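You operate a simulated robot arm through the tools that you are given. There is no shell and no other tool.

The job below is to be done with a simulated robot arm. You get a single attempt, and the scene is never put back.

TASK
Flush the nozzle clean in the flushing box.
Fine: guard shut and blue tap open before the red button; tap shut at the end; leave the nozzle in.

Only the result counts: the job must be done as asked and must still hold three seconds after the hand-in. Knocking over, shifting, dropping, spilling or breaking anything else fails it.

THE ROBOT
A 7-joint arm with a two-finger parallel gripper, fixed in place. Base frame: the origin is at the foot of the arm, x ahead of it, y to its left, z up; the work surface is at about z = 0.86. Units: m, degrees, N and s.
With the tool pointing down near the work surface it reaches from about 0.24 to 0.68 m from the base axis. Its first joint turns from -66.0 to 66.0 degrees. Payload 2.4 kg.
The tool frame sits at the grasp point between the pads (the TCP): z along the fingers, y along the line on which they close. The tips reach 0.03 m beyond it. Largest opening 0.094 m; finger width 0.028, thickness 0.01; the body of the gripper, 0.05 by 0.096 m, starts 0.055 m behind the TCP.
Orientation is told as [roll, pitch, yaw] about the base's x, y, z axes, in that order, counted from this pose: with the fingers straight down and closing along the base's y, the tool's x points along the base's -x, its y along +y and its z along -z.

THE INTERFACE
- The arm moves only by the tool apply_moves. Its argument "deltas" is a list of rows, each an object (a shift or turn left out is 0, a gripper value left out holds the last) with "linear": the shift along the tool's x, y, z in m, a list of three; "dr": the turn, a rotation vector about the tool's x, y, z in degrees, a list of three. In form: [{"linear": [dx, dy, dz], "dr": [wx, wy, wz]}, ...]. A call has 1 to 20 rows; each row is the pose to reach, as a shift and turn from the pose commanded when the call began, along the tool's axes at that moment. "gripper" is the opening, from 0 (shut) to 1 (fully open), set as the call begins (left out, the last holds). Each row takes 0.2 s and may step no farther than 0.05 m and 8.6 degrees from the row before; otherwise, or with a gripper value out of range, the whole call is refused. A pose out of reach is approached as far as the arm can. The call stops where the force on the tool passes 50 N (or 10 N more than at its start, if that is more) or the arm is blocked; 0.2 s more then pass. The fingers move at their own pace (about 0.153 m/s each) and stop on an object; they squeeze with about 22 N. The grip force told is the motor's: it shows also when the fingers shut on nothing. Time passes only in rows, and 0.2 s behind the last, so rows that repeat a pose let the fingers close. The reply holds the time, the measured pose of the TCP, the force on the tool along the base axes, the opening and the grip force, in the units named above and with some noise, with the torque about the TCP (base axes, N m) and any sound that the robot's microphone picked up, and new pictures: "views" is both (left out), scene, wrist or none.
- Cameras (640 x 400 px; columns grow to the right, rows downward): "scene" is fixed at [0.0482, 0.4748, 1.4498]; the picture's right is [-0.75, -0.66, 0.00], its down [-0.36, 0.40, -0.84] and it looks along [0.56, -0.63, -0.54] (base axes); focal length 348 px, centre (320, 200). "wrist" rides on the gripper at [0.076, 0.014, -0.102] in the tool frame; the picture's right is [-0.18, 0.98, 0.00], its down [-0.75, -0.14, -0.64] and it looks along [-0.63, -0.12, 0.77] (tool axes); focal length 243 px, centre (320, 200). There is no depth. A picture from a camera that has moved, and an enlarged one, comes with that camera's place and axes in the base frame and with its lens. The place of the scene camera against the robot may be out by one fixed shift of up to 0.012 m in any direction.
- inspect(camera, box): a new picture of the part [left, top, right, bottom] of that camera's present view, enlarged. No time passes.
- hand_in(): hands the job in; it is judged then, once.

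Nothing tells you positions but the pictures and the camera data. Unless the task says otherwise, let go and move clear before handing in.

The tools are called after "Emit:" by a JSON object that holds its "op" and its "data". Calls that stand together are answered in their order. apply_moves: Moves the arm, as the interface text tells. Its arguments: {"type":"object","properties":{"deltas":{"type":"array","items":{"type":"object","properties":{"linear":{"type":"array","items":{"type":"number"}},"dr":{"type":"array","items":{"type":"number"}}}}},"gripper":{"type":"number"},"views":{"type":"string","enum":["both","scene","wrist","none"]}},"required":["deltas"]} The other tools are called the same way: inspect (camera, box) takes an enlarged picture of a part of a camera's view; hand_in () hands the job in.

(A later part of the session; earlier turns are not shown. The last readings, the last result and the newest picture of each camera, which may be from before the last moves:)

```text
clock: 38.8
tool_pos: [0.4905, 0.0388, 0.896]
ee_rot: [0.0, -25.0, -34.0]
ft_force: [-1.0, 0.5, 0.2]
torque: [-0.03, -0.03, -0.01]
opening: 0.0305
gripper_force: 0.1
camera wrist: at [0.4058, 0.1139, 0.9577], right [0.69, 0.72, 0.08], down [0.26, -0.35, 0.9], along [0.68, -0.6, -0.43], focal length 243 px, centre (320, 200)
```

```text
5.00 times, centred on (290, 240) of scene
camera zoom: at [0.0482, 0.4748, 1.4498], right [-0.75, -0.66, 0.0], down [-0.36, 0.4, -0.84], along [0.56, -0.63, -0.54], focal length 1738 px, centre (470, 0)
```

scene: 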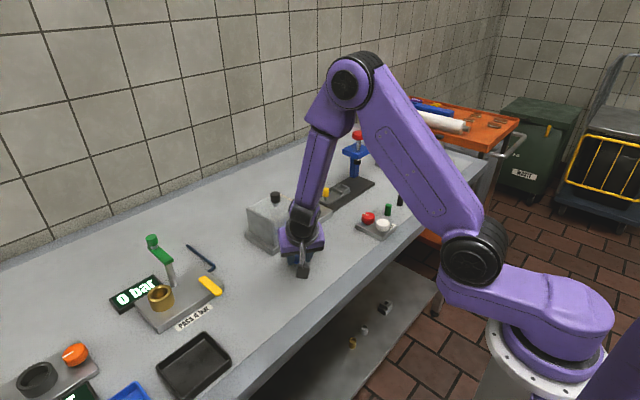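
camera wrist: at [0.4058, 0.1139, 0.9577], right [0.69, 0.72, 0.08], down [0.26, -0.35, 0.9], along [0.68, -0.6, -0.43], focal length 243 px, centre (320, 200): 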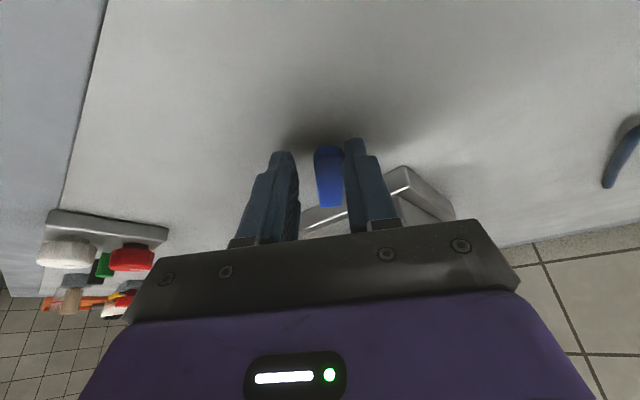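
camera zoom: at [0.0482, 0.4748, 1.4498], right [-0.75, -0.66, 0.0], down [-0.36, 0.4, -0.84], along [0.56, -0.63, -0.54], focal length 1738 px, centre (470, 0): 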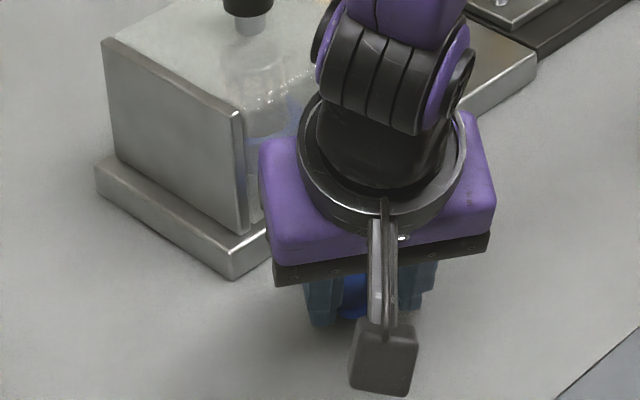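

The lever is following. I'll continue another 40°.

Emit:
{"op": "apply_moves", "data": {"deltas": [{"linear": [-0.00044, -0.00696, 0.00021], "dr": [-3.38, 0, -7.25]}, {"linear": [-0.00176, -0.01378, 0.00082], "dr": [-6.76, 0, -14.5]}, {"linear": [-0.00392, -0.02034, 0.00183], "dr": [-10.14, 0, -21.75]}, {"linear": [-0.00689, -0.0265, 0.00321], "dr": [-13.52, 0, -29.0]}, {"linear": [-0.0087, -0.0295, 0.0041], "dr": [-15.2, 0, -32.6]}, {"linear": [-0.0106, -0.03214, 0.00494], "dr": [-16.9, 0, -36.25]}, {"linear": [-0.0106, -0.03214, 0.00494], "dr": [-16.9, 0, -36.25]}]}}

Emit:
{"op": "inspect", "data": {"camera": "wrist", "box": [240, 80, 400, 200]}}

Emit:
{"op": "inspect", "data": {"camera": "scene", "box": [260, 200, 360, 280]}}

```text
clock: 40.4
tool_pos: [0.4832, 0.0042, 0.8977]
ee_rot: [0.0, -25.0, 6.0]
ft_force: [-0.8, -0.5, 0.8]
torque: [-0.01, 0.02, -0.02]
opening: 0.0301
gripper_force: 0.1
camera wrist: at [0.3701, 0.008, 0.9579], right [0.06, 0.99, 0.08], down [0.42, -0.1, 0.9], along [0.9, -0.02, -0.43], focal length 243 px, centre (320, 200)
```

scene: 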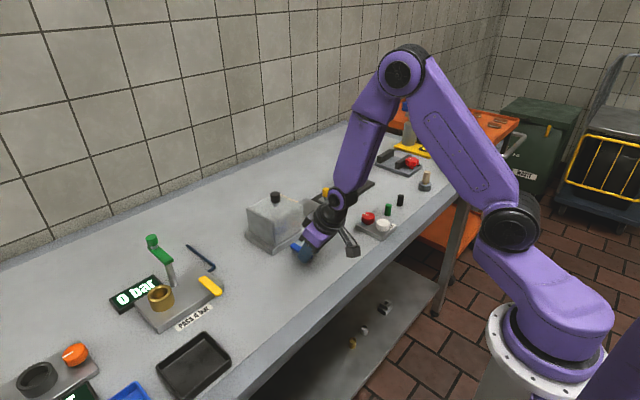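
wrist: 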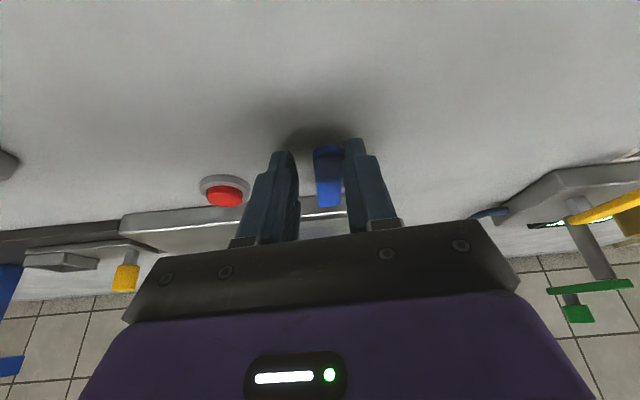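

```text
3.33 times, centred on (320, 140) of wrist
camera zoom: at [0.3701, 0.008, 0.9579], right [0.06, 0.99, 0.08], down [0.42, -0.1, 0.9], along [0.9, -0.02, -0.43], focal length 809 px, centre (320, 400)
```

zoom: 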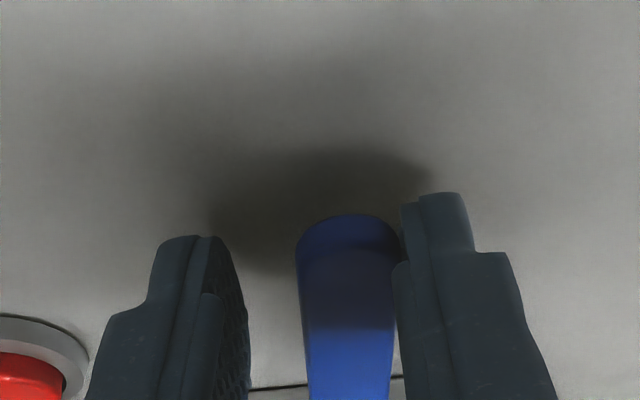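

```text
5.00 times, centred on (310, 240) of scene
camera zoom: at [0.0482, 0.4748, 1.4498], right [-0.75, -0.66, 0.0], down [-0.36, 0.4, -0.84], along [0.56, -0.63, -0.54], focal length 1738 px, centre (370, 0)
```

zoom: 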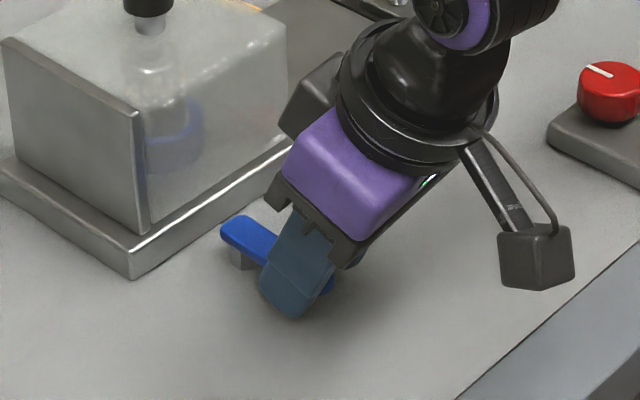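

The lever is now near 90° with no stop felt yet. I'll nudge a few degrees further, watching for an end stop.

Emit:
{"op": "apply_moves", "data": {"deltas": [{"linear": [-0.0001, -0.0035, 0.0001], "dr": [-1.69, 0, -3.63]}, {"linear": [-0.0001, -0.0035, 0.0001], "dr": [-1.69, 0, -3.63]}], "views": "none"}}

Emit:
{"op": "apply_moves", "data": {"deltas": [{"linear": [-0.0001, -0.0026, 0.0001], "dr": [-1.27, 0, -2.72]}, {"linear": [-0.0001, -0.0026, 0.0001], "dr": [-1.27, 0, -2.72]}]}}

```text
clock: 41.0
tool_pos: [0.4839, 0.0015, 0.8973]
ee_rot: [0.0, -25.1, 10.1]
ft_force: [0.9, 5.7, 0.6]
torque: [0.11, -0.02, -0.03]
opening: 0.0326
gripper_force: 2.5
```

```text
clock: 41.6
tool_pos: [0.4849, 0.0005, 0.8979]
ee_rot: [0.0, -25.0, 13.0]
ft_force: [2.0, 10.6, -0.5]
torque: [0.2, -0.07, -0.08]
opening: 0.0359
gripper_force: 5.5
camera wrist: at [0.3722, -0.0106, 0.9584], right [-0.06, 1.0, 0.08], down [0.43, -0.04, 0.9], along [0.9, 0.09, -0.43], focal length 243 px, centre (320, 200)
```

scene: 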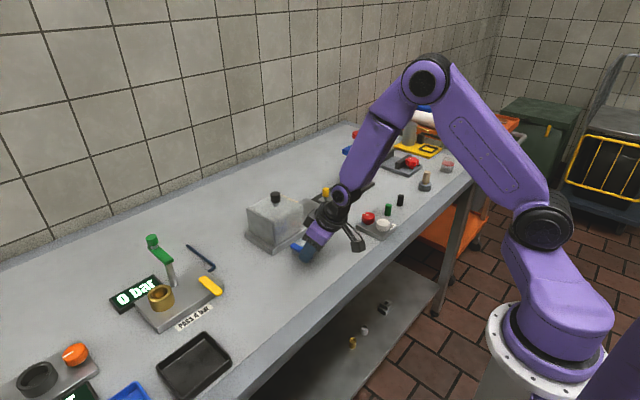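
wrist: 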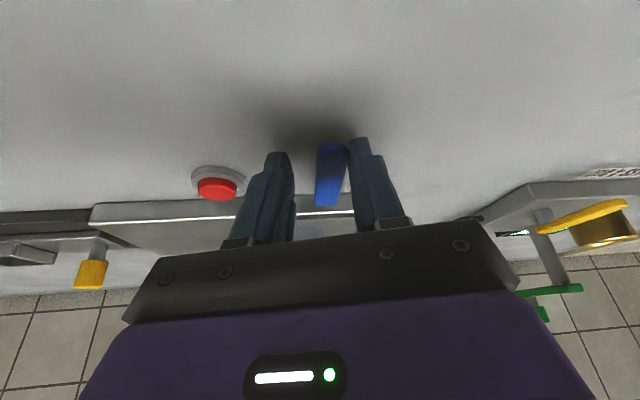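

The end stop is reached (10 N, fingers pushed apart), so the tap is fully open. I'll back the finger off to centre and withdraw along the tool axis.

Emit:
{"op": "apply_moves", "data": {"deltas": [{"linear": [0, 0.005, 0], "dr": [2.96, 0, 6.34]}, {"linear": [0, 0.0085, 0], "dr": [4.23, 0, 9.06]}, {"linear": [0, 0.0085, -0.03], "dr": [4.23, 0, 9.06]}, {"linear": [0, 0.0085, -0.07], "dr": [4.23, 0, 9.06]}, {"linear": [0, 0.0085, -0.11], "dr": [4.23, 0, 9.06]}, {"linear": [0, 0.0085, -0.12], "dr": [4.23, 0, 9.06]}]}}

Emit:
{"op": "inspect", "data": {"camera": "scene", "box": [240, 180, 340, 270]}}

Emit:
{"op": "inspect", "data": {"camera": "wrist", "box": [180, 60, 440, 220]}}

```text
clock: 43.0
tool_pos: [0.4337, -0.0032, 1.0045]
ee_rot: [-0.3, -25.2, 3.5]
ft_force: [0.0, -0.2, -0.7]
torque: [-0.01, -0.03, -0.02]
opening: 0.0302
gripper_force: 0.0
out of reach, approached as far as the arm can: row 5
camera wrist: at [0.3197, 0.0042, 1.0656], right [0.11, 0.99, 0.07], down [0.42, -0.11, 0.9], along [0.9, -0.07, -0.43], focal length 243 px, centre (320, 200)
```

scene: 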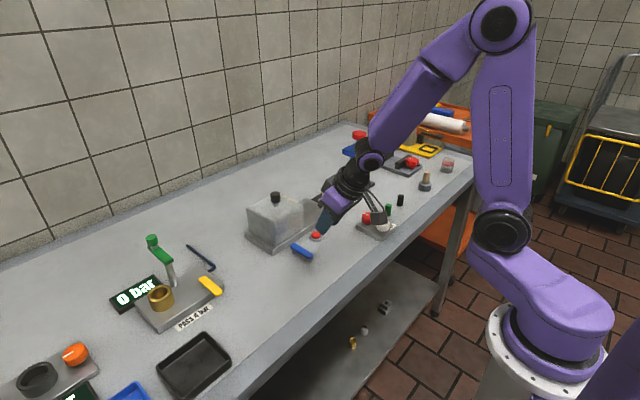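
wrist: 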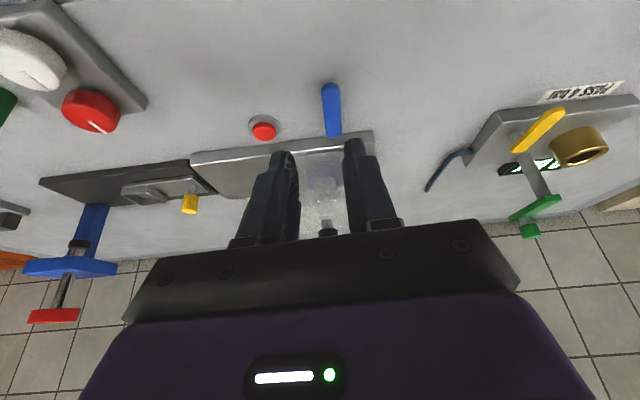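

```text
4.44 times, centred on (290, 225) of scene
camera zoom: at [0.0482, 0.4748, 1.4498], right [-0.75, -0.66, 0.0], down [-0.36, 0.4, -0.84], along [0.56, -0.63, -0.54], focal length 1545 px, centre (453, 89)
```

zoom: 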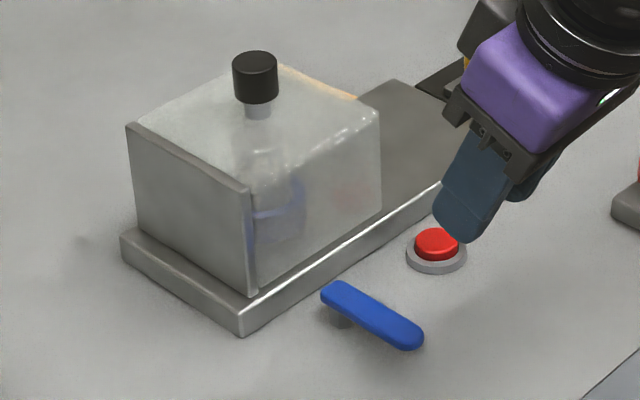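

```text
2.46 times, centred on (310, 140) of wrist
camera zoom: at [0.3197, 0.0042, 1.0656], right [0.11, 0.99, 0.07], down [0.42, -0.11, 0.9], along [0.9, -0.07, -0.43], focal length 597 px, centre (345, 348)
```

zoom: 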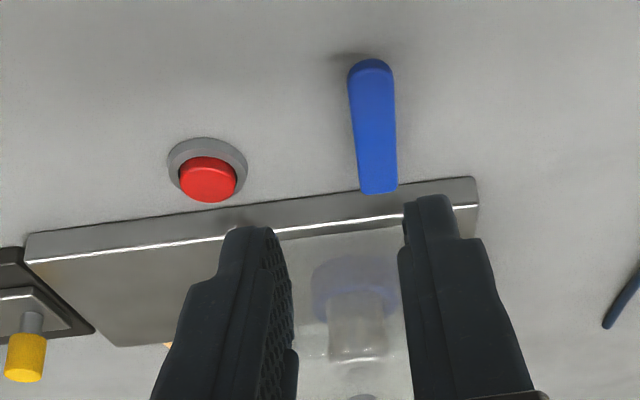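

The tap is open and the guard shut. I'll straighten the gripper, close the fingers, and move over the red button.

Emit:
{"op": "apply_moves", "data": {"deltas": [{"linear": [0, 0, 0], "dr": [0, 8.4, 0]}, {"linear": [0, 0, 0], "dr": [0, 16.8, 0]}, {"linear": [0, 0, 0], "dr": [0, 25, 0]}, {"linear": [0, 0, 0], "dr": [0, 25, 0]}], "gripper": 0.0, "views": "wrist"}}

```text
clock: 44.0
tool_pos: [0.4339, -0.0035, 1.0058]
ee_rot: [0.0, 0.2, 3.1]
ft_force: [0.9, -0.1, 0.6]
torque: [0.01, 0.03, -0.01]
opening: 0.0001
gripper_force: 22.0
camera wrist: at [0.3558, 0.0073, 1.1085], right [0.13, 0.99, 0.0], down [0.76, -0.1, 0.64], along [0.64, -0.08, -0.77], focal length 243 px, centre (320, 200)
```

wrist: 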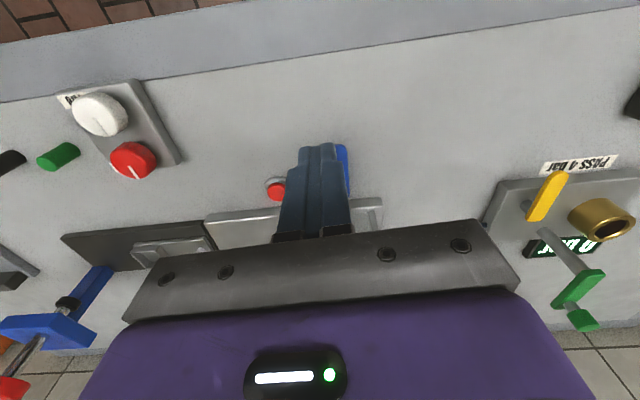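

Emit:
{"op": "apply_moves", "data": {"deltas": [{"linear": [-0.03, -0.023, 0], "dr": [0, 0, 1]}, {"linear": [-0.06, -0.046, 0], "dr": [0, 0, 2]}, {"linear": [-0.0924, -0.0696, 0.01], "dr": [0, 0, 3.1]}, {"linear": [-0.0924, -0.0696, 0.03], "dr": [0, 0, 3.1]}, {"linear": [-0.0924, -0.0696, 0.03], "dr": [0, 0, 3.1]}]}}

Emit:
{"op": "inspect", "data": {"camera": "wrist", "box": [240, 60, 400, 200]}}

Emit:
{"op": "inspect", "data": {"camera": "scene", "box": [260, 190, 360, 270]}}

```text
clock: 45.2
tool_pos: [0.5307, -0.0669, 0.9744]
ee_rot: [0.0, 0.0, -0.1]
ft_force: [0.5, 0.4, -0.6]
torque: [0.0, -0.03, 0.01]
opening: 0.0001
gripper_force: 21.5
camera wrist: at [0.4539, -0.0534, 1.0775], right [0.19, 0.98, 0.0], down [0.75, -0.14, 0.64], along [0.63, -0.12, -0.77], focal length 243 px, centre (320, 200)
```

scene: 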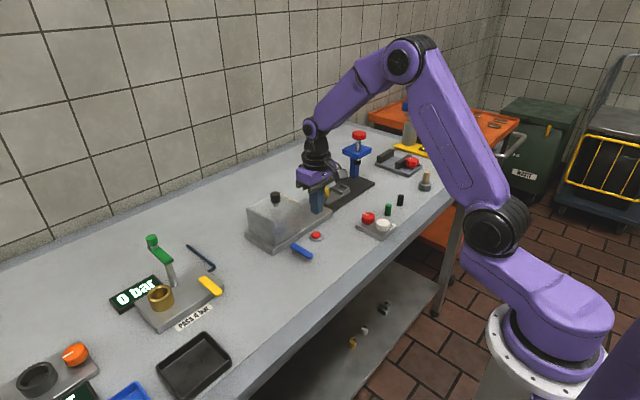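
wrist: 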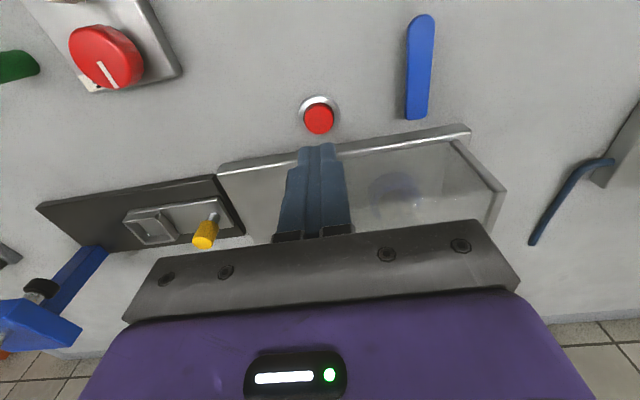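

```text
2.86 times, centred on (320, 130) of wrist
camera zoom: at [0.4539, -0.0534, 1.0775], right [0.19, 0.98, 0.0], down [0.75, -0.14, 0.64], along [0.63, -0.12, -0.77], focal length 693 px, centre (320, 400)
```

zoom: 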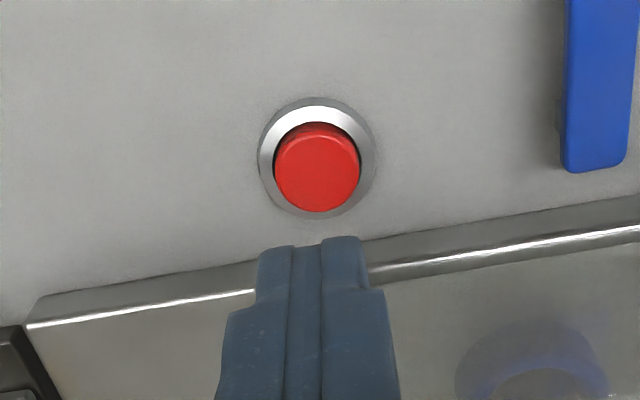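

```text
5.00 times, centred on (310, 230) of scene
camera zoom: at [0.0482, 0.4748, 1.4498], right [-0.75, -0.66, 0.0], down [-0.36, 0.4, -0.84], along [0.56, -0.63, -0.54], focal length 1738 px, centre (370, 50)
```

zoom: 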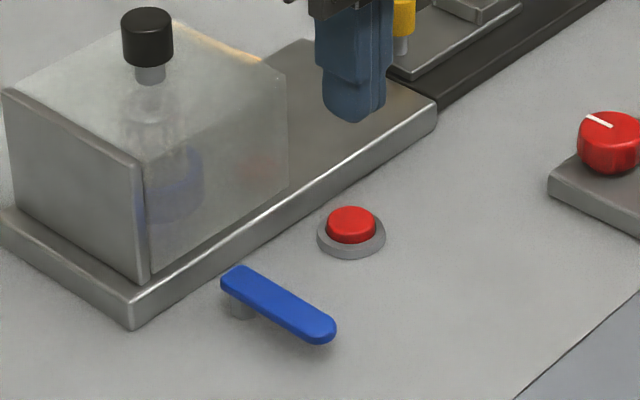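

The fingertips are directly over the button cap. I'll lower in stages until it presses, watching the force and sound.

Emit:
{"op": "apply_moves", "data": {"deltas": [{"linear": [-0.001, -0.001, 0.03]}, {"linear": [-0.001, -0.001, 0.055]}, {"linear": [-0.001, -0.001, 0.055]}], "views": "wrist"}}

Emit:
{"op": "inspect", "data": {"camera": "scene", "box": [280, 200, 350, 260]}}

```text
clock: 46.0
tool_pos: [0.5316, -0.0698, 0.9203]
ee_rot: [0.0, 0.0, -0.1]
ft_force: [0.3, 0.6, -0.1]
torque: [0.01, -0.03, 0.0]
opening: 0.0002
gripper_force: 21.8
camera wrist: at [0.4558, -0.0552, 1.0232], right [0.19, 0.98, 0.0], down [0.75, -0.14, 0.64], along [0.63, -0.12, -0.77], focal length 243 px, centre (320, 200)
```

wrist: 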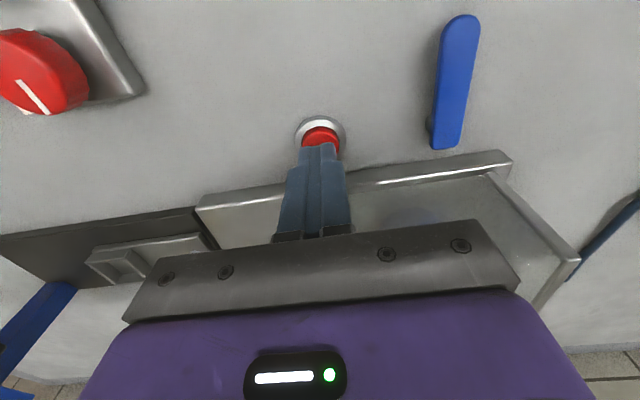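

```text
6.67 times, centred on (315, 230) of scene
camera zoom: at [0.0482, 0.4748, 1.4498], right [-0.75, -0.66, 0.0], down [-0.36, 0.4, -0.84], along [0.56, -0.63, -0.54], focal length 2317 px, centre (353, 0)
```

zoom: 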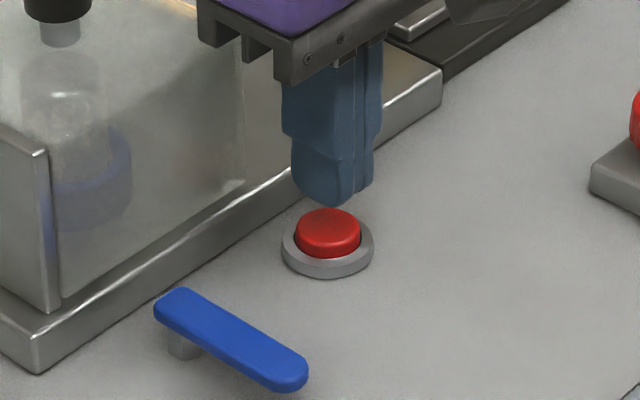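

Emit:
{"op": "apply_moves", "data": {"deltas": [{"linear": [0, 0, 0.003]}, {"linear": [0, 0, 0.006]}, {"linear": [0, 0, 0.009]}, {"linear": [0, 0, 0.009]}], "views": "wrist"}}

```text
clock: 47.0
tool_pos: [0.5299, -0.0685, 0.9125]
ee_rot: [0.0, 0.0, -0.1]
ft_force: [0.4, 0.2, -0.8]
torque: [0.0, -0.01, -0.02]
opening: 0.0
gripper_force: 22.3
camera wrist: at [0.4546, -0.0542, 1.0142], right [0.19, 0.98, 0.0], down [0.75, -0.14, 0.64], along [0.63, -0.12, -0.77], focal length 243 px, centre (320, 200)
```

wrist: 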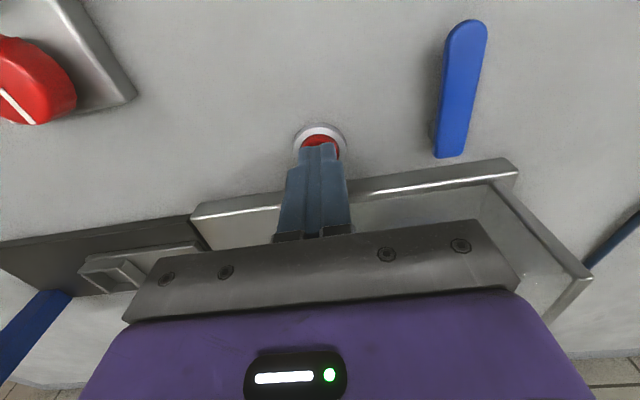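

Emit:
{"op": "apply_moves", "data": {"deltas": [{"linear": [0, 0, 0.002]}, {"linear": [0, 0, 0.004]}, {"linear": [0, 0, 0.004]}], "views": "none"}}

```text
clock: 47.8
tool_pos: [0.5307, -0.069, 0.908]
ee_rot: [0.1, 0.0, -0.2]
ft_force: [-0.6, -0.7, 0.1]
torque: [-0.02, -0.02, 0.0]
opening: 0.0
gripper_force: 22.6
```

Emit:
{"op": "apply_moves", "data": {"deltas": [{"linear": [0, 0, 0.002]}, {"linear": [0, 0, 0.003]}, {"linear": [0, 0, 0.003]}]}}

Emit:
{"op": "inspect", "data": {"camera": "scene", "box": [280, 200, 350, 260]}}

```text
clock: 48.6
tool_pos: [0.5305, -0.0687, 0.906]
ee_rot: [0.0, 0.0, 0.0]
ft_force: [-0.3, -0.1, -0.1]
torque: [0.0, 0.03, 0.01]
opening: 0.0001
gripper_force: 22.2
camera wrist: at [0.4539, -0.0545, 1.0076], right [0.19, 0.98, 0.0], down [0.75, -0.14, 0.64], along [0.63, -0.12, -0.77], focal length 243 px, centre (320, 200)
```

scene: 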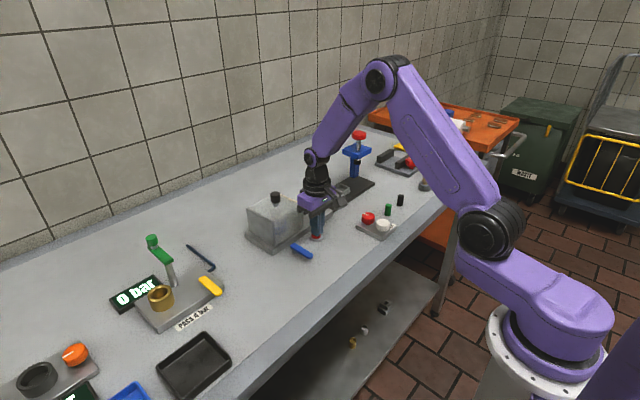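
wrist: 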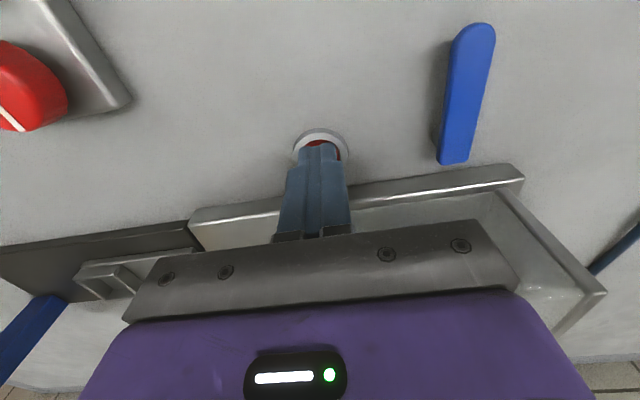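

```text
6.67 times, centred on (315, 230) of scene
camera zoom: at [0.0482, 0.4748, 1.4498], right [-0.75, -0.66, 0.0], down [-0.36, 0.4, -0.84], along [0.56, -0.63, -0.54], focal length 2317 px, centre (353, 0)
```

zoom: 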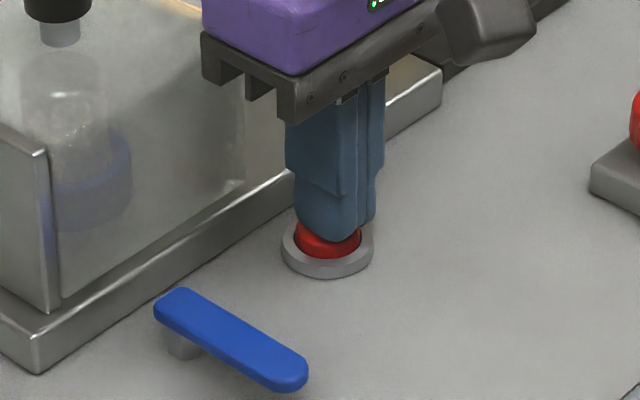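

Emit:
{"op": "apply_moves", "data": {"deltas": [{"linear": [0, 0, 0.001]}, {"linear": [0, 0, 0.002]}, {"linear": [0, 0, 0.003]}, {"linear": [0, 0, 0.003]}], "views": "none"}}

```text
clock: 49.6
tool_pos: [0.5302, -0.0697, 0.9024]
ee_rot: [0.0, -0.1, -0.1]
ft_force: [-0.5, 0.3, 0.8]
torque: [-0.01, -0.02, -0.01]
opening: 0.0
gripper_force: 22.0
```

Emit:
{"op": "apply_moves", "data": {"deltas": [{"linear": [0, 0, 0.001]}, {"linear": [0, 0, 0.002]}, {"linear": [0, 0, 0.003]}, {"linear": [0, 0, 0.003]}], "views": "none"}}

Emit:
{"op": "inspect", "data": {"camera": "scene", "box": [280, 200, 350, 260]}}

```text
clock: 50.6
tool_pos: [0.5294, -0.0705, 0.8982]
ee_rot: [-0.1, -0.1, -0.2]
ft_force: [0.2, 1.6, 1.4]
torque: [0.04, 0.03, 0.02]
opening: 0.0
gripper_force: 21.6
heard: click
```

```text
6.67 times, centred on (315, 230) of scene
camera zoom: at [0.0482, 0.4748, 1.4498], right [-0.75, -0.66, 0.0], down [-0.36, 0.4, -0.84], along [0.56, -0.63, -0.54], focal length 2317 px, centre (353, 0)
```

zoom: 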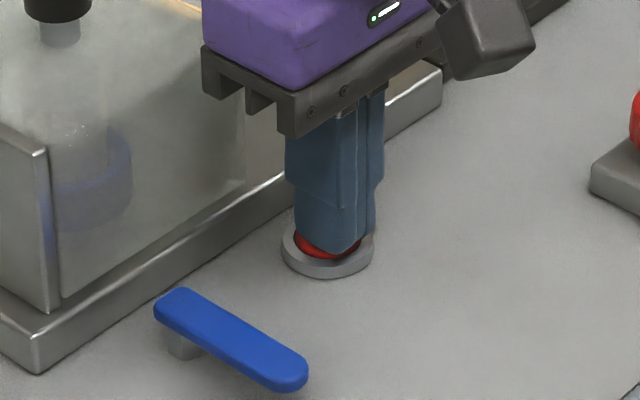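

A click was heard, so the button is pressed. I'll hold briefly, watching and listening for the flush.

Emit:
{"op": "apply_moves", "data": {"deltas": [{"linear": [0, 0, 0]}, {"linear": [0, 0, 0]}, {"linear": [0, 0, 0]}, {"linear": [0, 0, 0]}, {"linear": [0, 0, 0]}]}}

Emit:
{"op": "inspect", "data": {"camera": "scene", "box": [240, 180, 340, 260]}}

```text
clock: 51.8
tool_pos: [0.5295, -0.0692, 0.8984]
ee_rot: [0.0, 0.0, -0.1]
ft_force: [0.9, 1.0, 2.0]
torque: [0.01, -0.04, 0.03]
opening: 0.0001
gripper_force: 21.9
camera wrist: at [0.4539, -0.0547, 1.0013], right [0.19, 0.98, 0.0], down [0.75, -0.14, 0.64], along [0.63, -0.12, -0.77], focal length 243 px, centre (320, 200)
```

scene: 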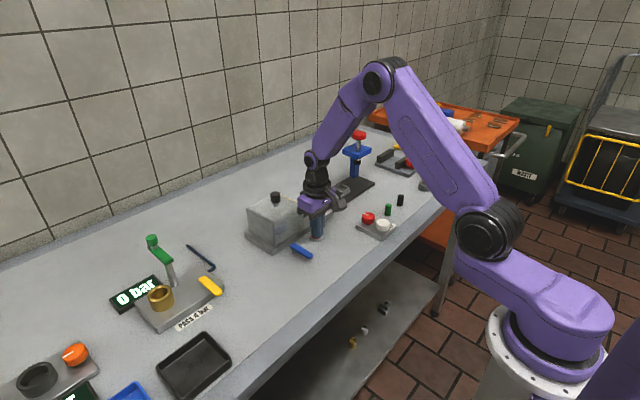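
wrist: 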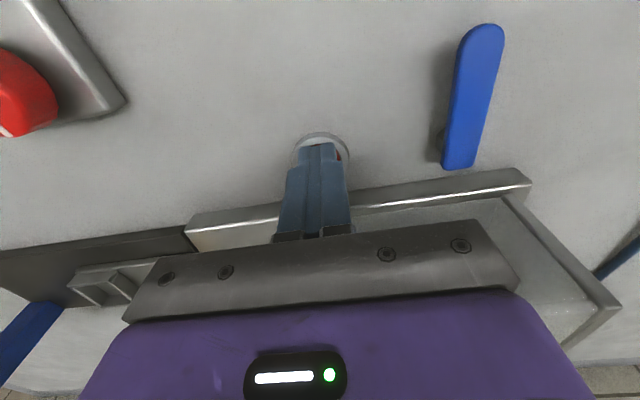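

```text
5.00 times, centred on (290, 220) of scene
camera zoom: at [0.0482, 0.4748, 1.4498], right [-0.75, -0.66, 0.0], down [-0.36, 0.4, -0.84], along [0.56, -0.63, -0.54], focal length 1738 px, centre (470, 100)
```

zoom: 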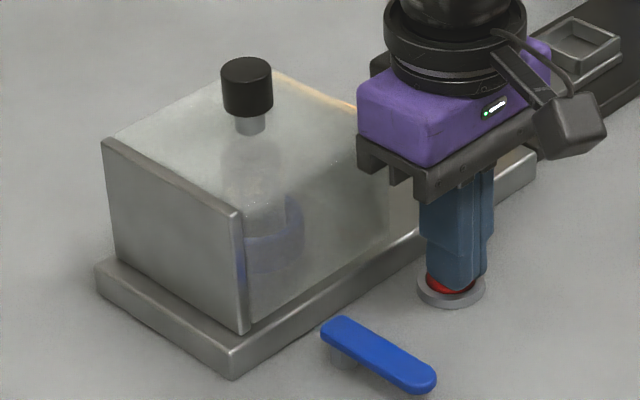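

Emit:
{"op": "apply_moves", "data": {"deltas": [{"linear": [0, 0, -0.01]}, {"linear": [0, 0, -0.04]}, {"linear": [0, 0, -0.08]}, {"linear": [0, 0, -0.1]}, {"linear": [0, 0, -0.1]}]}}

Emit:
{"op": "inspect", "data": {"camera": "scene", "box": [250, 190, 310, 240]}}

Emit:
{"op": "inspect", "data": {"camera": "wrist", "box": [280, 60, 480, 230]}}

```text
clock: 53.0
tool_pos: [0.5314, -0.0699, 0.9991]
ee_rot: [0.0, 0.1, -0.1]
ft_force: [-1.2, 0.1, -0.6]
torque: [0.0, 0.0, 0.01]
opening: 0.0001
gripper_force: 21.9
camera wrist: at [0.454, -0.0558, 1.1007], right [0.19, 0.98, 0.0], down [0.75, -0.14, 0.64], along [0.63, -0.12, -0.77], focal length 243 px, centre (320, 200)
```

scene: 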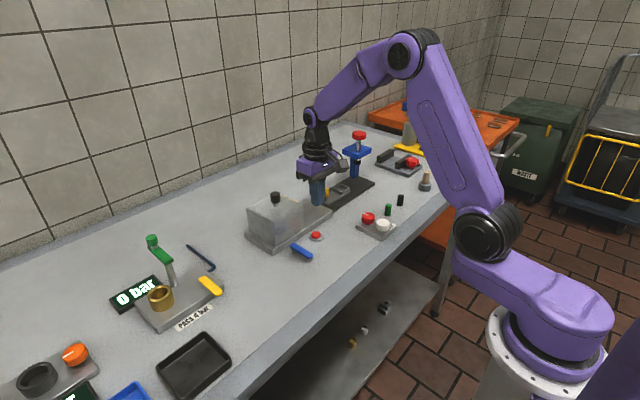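
wrist: 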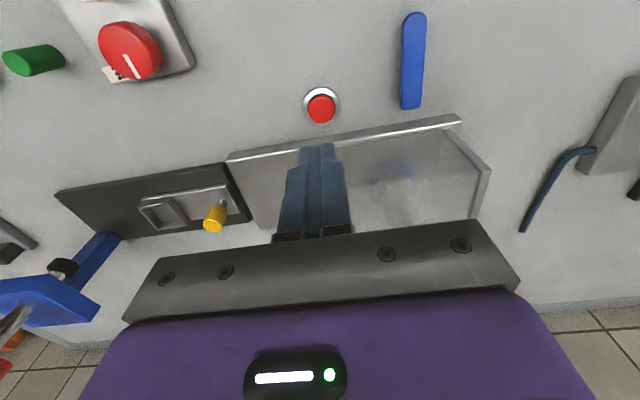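

```text
8.00 times, centred on (280, 215) of scene
camera zoom: at [0.0482, 0.4748, 1.4498], right [-0.75, -0.66, 0.0], down [-0.36, 0.4, -0.84], along [0.56, -0.63, -0.54], focal length 2781 px, centre (640, 80)
```

zoom: 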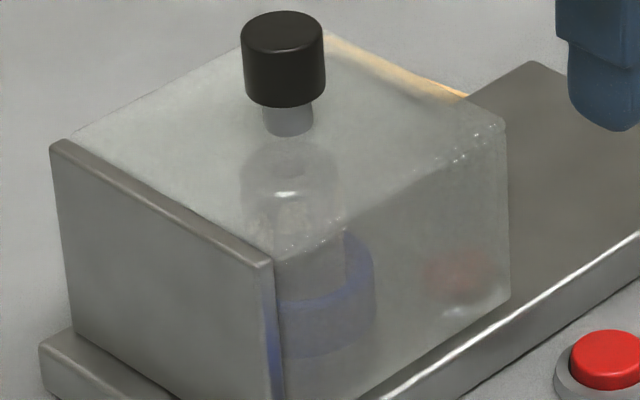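

```text
2.35 times, centred on (380, 145) of wrist
camera zoom: at [0.454, -0.0558, 1.1007], right [0.19, 0.98, 0.0], down [0.75, -0.14, 0.64], along [0.63, -0.12, -0.77], focal length 571 px, centre (179, 329)
```

zoom: 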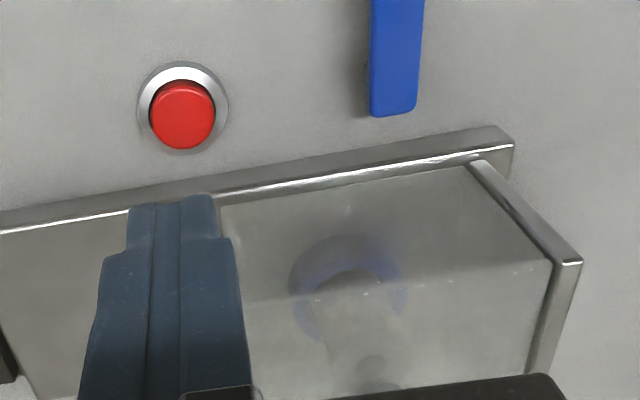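

Emit:
{"op": "inspect", "data": {"camera": "scene", "box": [280, 200, 350, 260]}}

Emit:
{"op": "inspect", "data": {"camera": "scene", "box": [240, 180, 340, 270]}}

Emit:
{"op": "inspect", "data": {"camera": "scene", "box": [265, 200, 300, 235]}}

```text
6.67 times, centred on (315, 230) of scene
camera zoom: at [0.0482, 0.4748, 1.4498], right [-0.75, -0.66, 0.0], down [-0.36, 0.4, -0.84], along [0.56, -0.63, -0.54], focal length 2317 px, centre (353, 0)
```

zoom: 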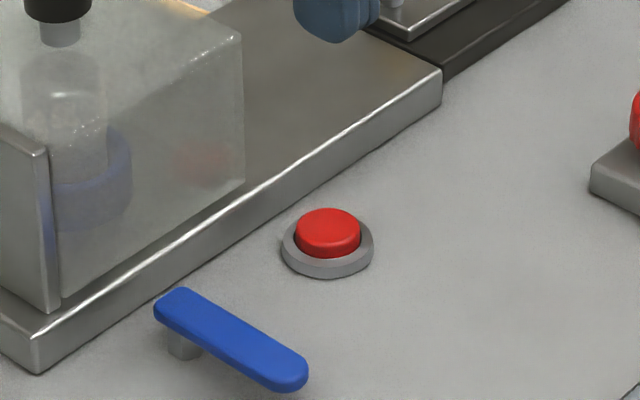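

```text
4.44 times, centred on (290, 225) of scene
camera zoom: at [0.0482, 0.4748, 1.4498], right [-0.75, -0.66, 0.0], down [-0.36, 0.4, -0.84], along [0.56, -0.63, -0.54], focal length 1545 px, centre (453, 89)
```

zoom: 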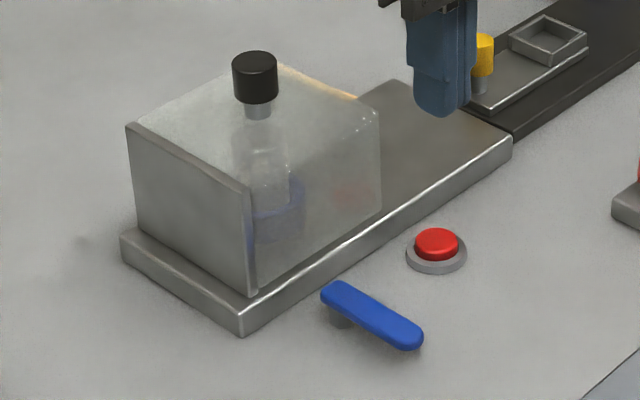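

```text
11.43 times, centred on (282, 218) of scene
camera zoom: at [0.0482, 0.4748, 1.4498], right [-0.75, -0.66, 0.0], down [-0.36, 0.4, -0.84], along [0.56, -0.63, -0.54], focal length 3973 px, centre (749, 0)
```

zoom: 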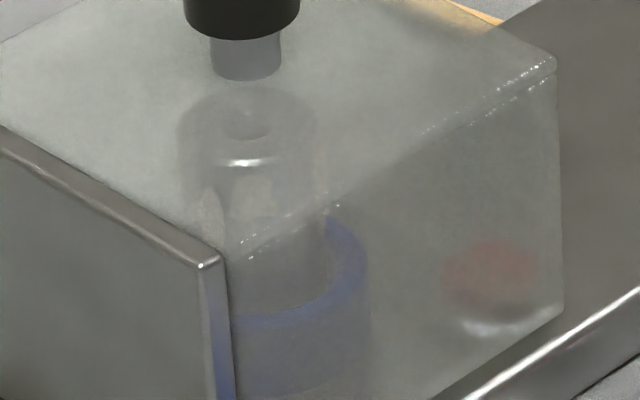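

Through the guard I can still make out what may be residue patches, so the flush may take time. I'll wait a few seconds and compare.

Emit:
{"op": "apply_moves", "data": {"deltas": [{"linear": [0, 0, 0]}, {"linear": [0, 0, 0]}, {"linear": [0, 0, 0]}, {"linear": [0, 0, 0]}, {"linear": [0, 0, 0]}, {"linear": [0, 0, 0]}, {"linear": [0, 0, 0]}, {"linear": [0, 0, 0]}, {"linear": [0, 0, 0]}, {"linear": [0, 0, 0]}], "views": "none"}}

Emit:
{"op": "inspect", "data": {"camera": "scene", "box": [265, 200, 300, 235]}}

```text
clock: 55.2
tool_pos: [0.5315, -0.0708, 0.9983]
ee_rot: [0.0, 0.0, 0.0]
ft_force: [0.0, 0.3, 0.0]
torque: [-0.02, -0.03, -0.01]
opening: 0.0
gripper_force: 22.4
```

```text
11.43 times, centred on (282, 218) of scene
camera zoom: at [0.0482, 0.4748, 1.4498], right [-0.75, -0.66, 0.0], down [-0.36, 0.4, -0.84], along [0.56, -0.63, -0.54], focal length 3973 px, centre (749, 0)
```

zoom: 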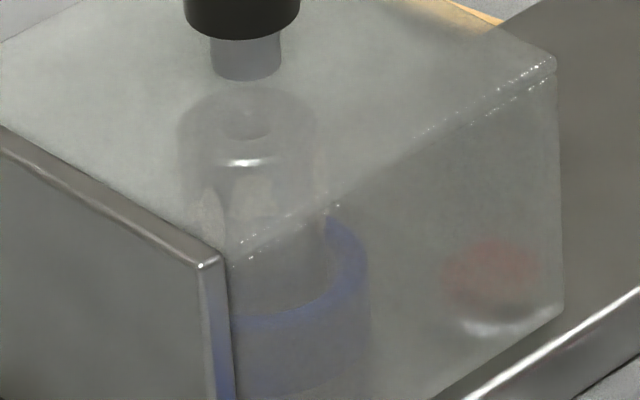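

Emit:
{"op": "apply_moves", "data": {"deltas": [{"linear": [0, 0, 0]}, {"linear": [0, 0, 0]}, {"linear": [0, 0, 0]}, {"linear": [0, 0, 0]}, {"linear": [0, 0, 0]}, {"linear": [0, 0, 0]}, {"linear": [0, 0, 0]}, {"linear": [0, 0, 0]}, {"linear": [0, 0, 0]}, {"linear": [0, 0, 0]}, {"linear": [0, 0, 0]}, {"linear": [0, 0, 0]}, {"linear": [0, 0, 0]}, {"linear": [0, 0, 0]}, {"linear": [0, 0, 0]}, {"linear": [0, 0, 0]}, {"linear": [0, 0, 0]}, {"linear": [0, 0, 0]}, {"linear": [0, 0, 0]}, {"linear": [0, 0, 0]}], "views": "scene"}}

Emit:
{"op": "inspect", "data": {"camera": "scene", "box": [265, 200, 300, 235]}}

Emit:
{"op": "inspect", "data": {"camera": "scene", "box": [245, 185, 305, 245]}}

```text
clock: 59.4
tool_pos: [0.5312, -0.0698, 0.9981]
ee_rot: [0.0, 0.1, -0.1]
ft_force: [0.8, -0.7, -0.3]
torque: [0.02, 0.0, 0.01]
opening: 0.0
gripper_force: 22.1
```

scene: 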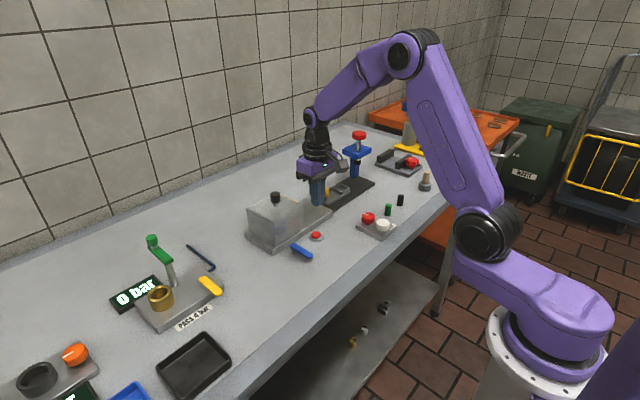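

```text
11.43 times, centred on (282, 218) of scene
camera zoom: at [0.0482, 0.4748, 1.4498], right [-0.75, -0.66, 0.0], down [-0.36, 0.4, -0.84], along [0.56, -0.63, -0.54], focal length 3973 px, centre (749, 0)
```

zoom: 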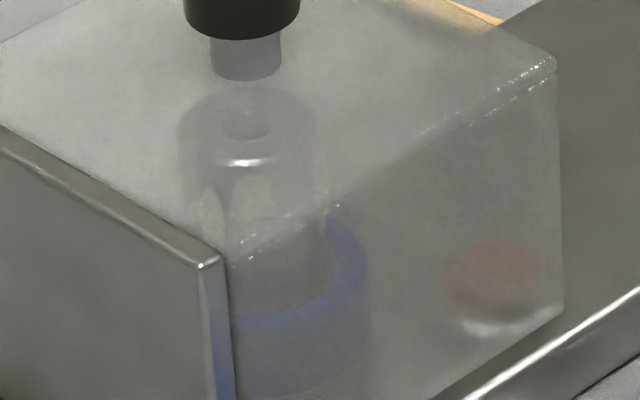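

```text
6.67 times, centred on (275, 215) of scene
camera zoom: at [0.0482, 0.4748, 1.4498], right [-0.75, -0.66, 0.0], down [-0.36, 0.4, -0.84], along [0.56, -0.63, -0.54], focal length 2317 px, centre (620, 100)
```

zoom: 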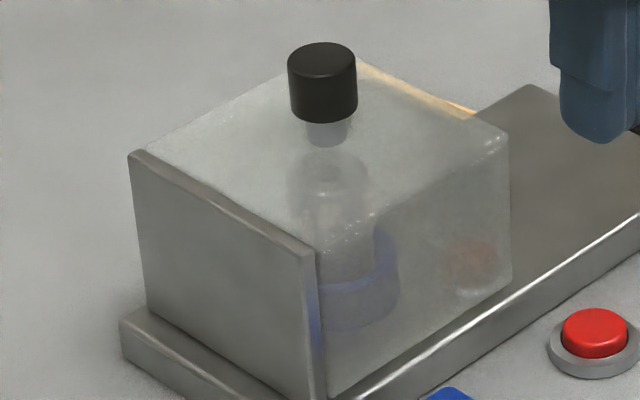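

The residue still seems to be there. Before pressing again I'll check whether the guard is really tight against the plate, using the same view as at the start.

Emit:
{"op": "inspect", "data": {"camera": "scene", "box": [240, 180, 340, 260]}}

Emit:
{"op": "inspect", "data": {"camera": "scene", "box": [243, 195, 303, 245]}}

Emit:
{"op": "inspect", "data": {"camera": "wrist", "box": [400, 90, 500, 190]}}

```text
5.00 times, centred on (290, 220) of scene
camera zoom: at [0.0482, 0.4748, 1.4498], right [-0.75, -0.66, 0.0], down [-0.36, 0.4, -0.84], along [0.56, -0.63, -0.54], focal length 1738 px, centre (470, 100)
```

zoom: 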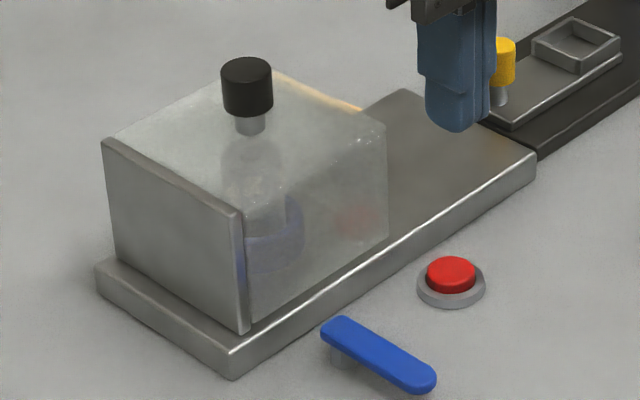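

```text
8.00 times, centred on (273, 220) of scene
camera zoom: at [0.0482, 0.4748, 1.4498], right [-0.75, -0.66, 0.0], down [-0.36, 0.4, -0.84], along [0.56, -0.63, -0.54], focal length 2781 px, centre (696, 40)
```

zoom: 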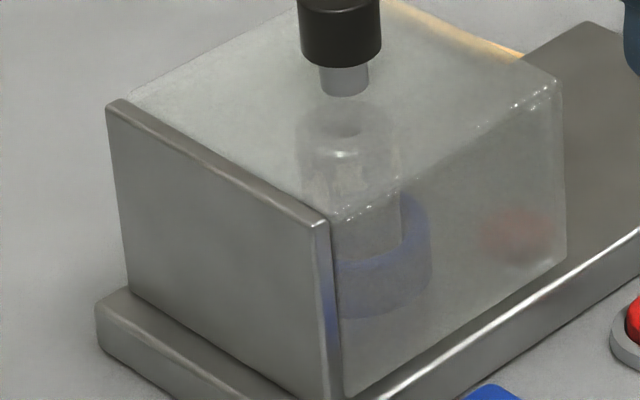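

```text
4.00 times, centred on (450, 140) of wrist
camera zoom: at [0.454, -0.0558, 1.1004], right [0.19, 0.98, 0.0], down [0.75, -0.14, 0.64], along [0.63, -0.12, -0.77], focal length 970 px, centre (-200, 440)
```

zoom: 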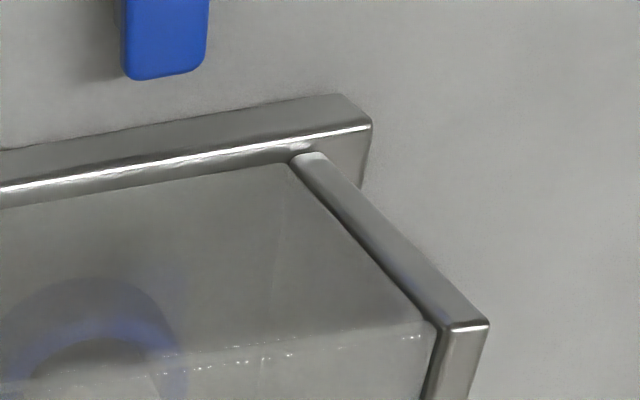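

The guard sits exactly where it did when shut at the start, so it is closed. I'll press the button again a bit deeper and hold it, watching the nozzle.

Emit:
{"op": "apply_moves", "data": {"deltas": [{"linear": [0, 0, 0.04]}, {"linear": [0, 0, 0.08]}, {"linear": [0, 0, 0.092]}, {"linear": [0, 0, 0.092]}], "views": "none"}}

Emit:
{"op": "apply_moves", "data": {"deltas": [{"linear": [0, 0, 0.003]}, {"linear": [0, 0, 0.006]}, {"linear": [0, 0, 0.009]}, {"linear": [0, 0, 0.009]}, {"linear": [0, 0, 0.009]}, {"linear": [0, 0, 0.009]}, {"linear": [0, 0, 0.009]}, {"linear": [0, 0, 0.009]}, {"linear": [0, 0, 0.009]}, {"linear": [0, 0, 0.009]}]}}

Emit:
{"op": "inspect", "data": {"camera": "scene", "box": [265, 200, 300, 235]}}

Emit:
{"op": "inspect", "data": {"camera": "scene", "box": [280, 200, 350, 260]}}

```text
clock: 60.4
tool_pos: [0.5304, -0.072, 0.9059]
ee_rot: [-0.1, 0.1, -0.1]
ft_force: [-0.6, 0.7, -0.3]
torque: [-0.02, 0.0, 0.01]
opening: 0.0001
gripper_force: 21.9
```

```text
clock: 62.6
tool_pos: [0.5304, -0.0714, 0.898]
ee_rot: [-0.1, 0.0, -0.1]
ft_force: [0.3, 0.2, 2.4]
torque: [0.01, -0.01, 0.01]
opening: 0.0
gripper_force: 22.4
heard: click
camera wrist: at [0.4535, -0.0563, 1.0004], right [0.19, 0.98, 0.0], down [0.75, -0.14, 0.64], along [0.63, -0.12, -0.77], focal length 243 px, centre (320, 200)
```

scene: 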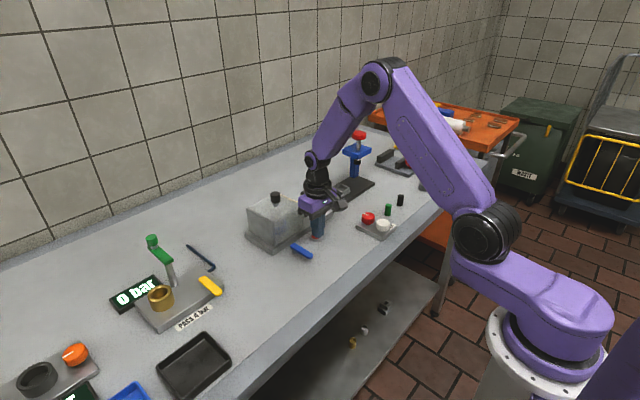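
wrist: 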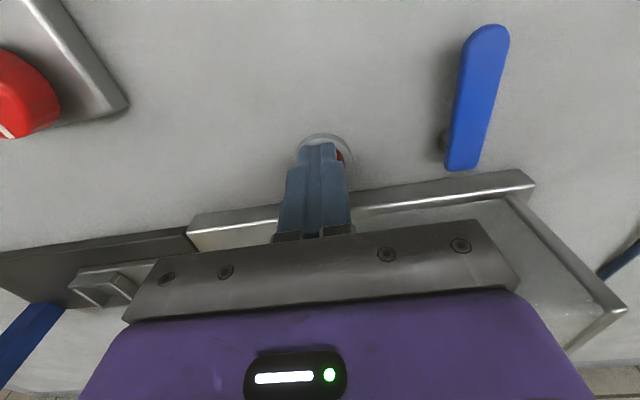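

```text
11.43 times, centred on (282, 218) of scene
camera zoom: at [0.0482, 0.4748, 1.4498], right [-0.75, -0.66, 0.0], down [-0.36, 0.4, -0.84], along [0.56, -0.63, -0.54], focal length 3973 px, centre (749, 0)
```

zoom: 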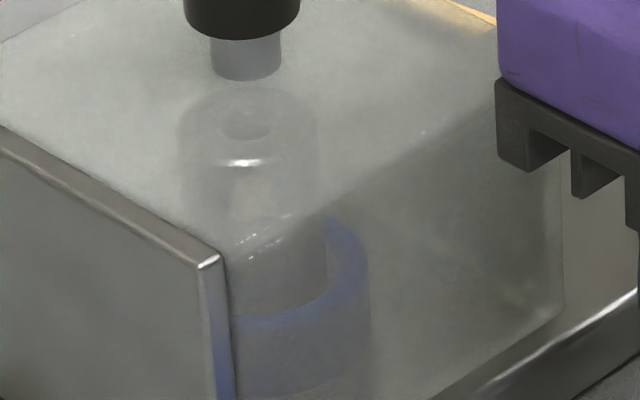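

```text
6.67 times, centred on (315, 230) of scene
camera zoom: at [0.0482, 0.4748, 1.4498], right [-0.75, -0.66, 0.0], down [-0.36, 0.4, -0.84], along [0.56, -0.63, -0.54], focal length 2317 px, centre (353, 0)
```

zoom: 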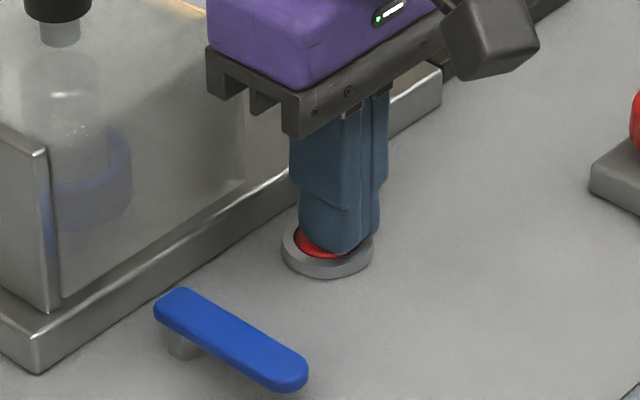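

While held, the nozzle looks smoother. I'll keep holding for several seconds.

Emit:
{"op": "apply_moves", "data": {"deltas": [{"linear": [0, 0, 0]}, {"linear": [0, 0, 0]}, {"linear": [0, 0, 0]}, {"linear": [0, 0, 0]}, {"linear": [0, 0, 0]}, {"linear": [0, 0, 0]}, {"linear": [0, 0, 0]}, {"linear": [0, 0, 0]}, {"linear": [0, 0, 0]}, {"linear": [0, 0, 0]}, {"linear": [0, 0, 0]}, {"linear": [0, 0, 0]}, {"linear": [0, 0, 0]}, {"linear": [0, 0, 0]}, {"linear": [0, 0, 0]}, {"linear": [0, 0, 0]}, {"linear": [0, 0, 0]}, {"linear": [0, 0, 0]}, {"linear": [0, 0, 0]}, {"linear": [0, 0, 0]}], "views": "scene"}}

Emit:
{"op": "inspect", "data": {"camera": "scene", "box": [265, 200, 300, 235]}}

```text
clock: 66.8
tool_pos: [0.5302, -0.0716, 0.8984]
ee_rot: [0.0, 0.0, -0.1]
ft_force: [-0.3, 0.0, 3.3]
torque: [0.01, 0.01, 0.0]
opening: 0.0001
gripper_force: 22.3
```

scene: 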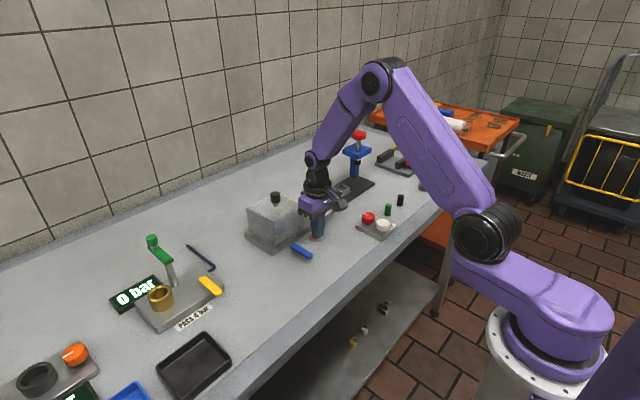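

```text
11.43 times, centred on (282, 218) of scene
camera zoom: at [0.0481, 0.4748, 1.4498], right [-0.75, -0.66, 0.0], down [-0.36, 0.4, -0.84], along [0.56, -0.63, -0.54], focal length 3973 px, centre (749, 0)
```

zoom: 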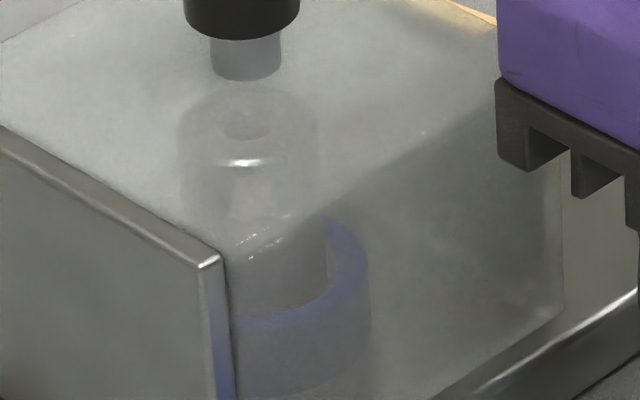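

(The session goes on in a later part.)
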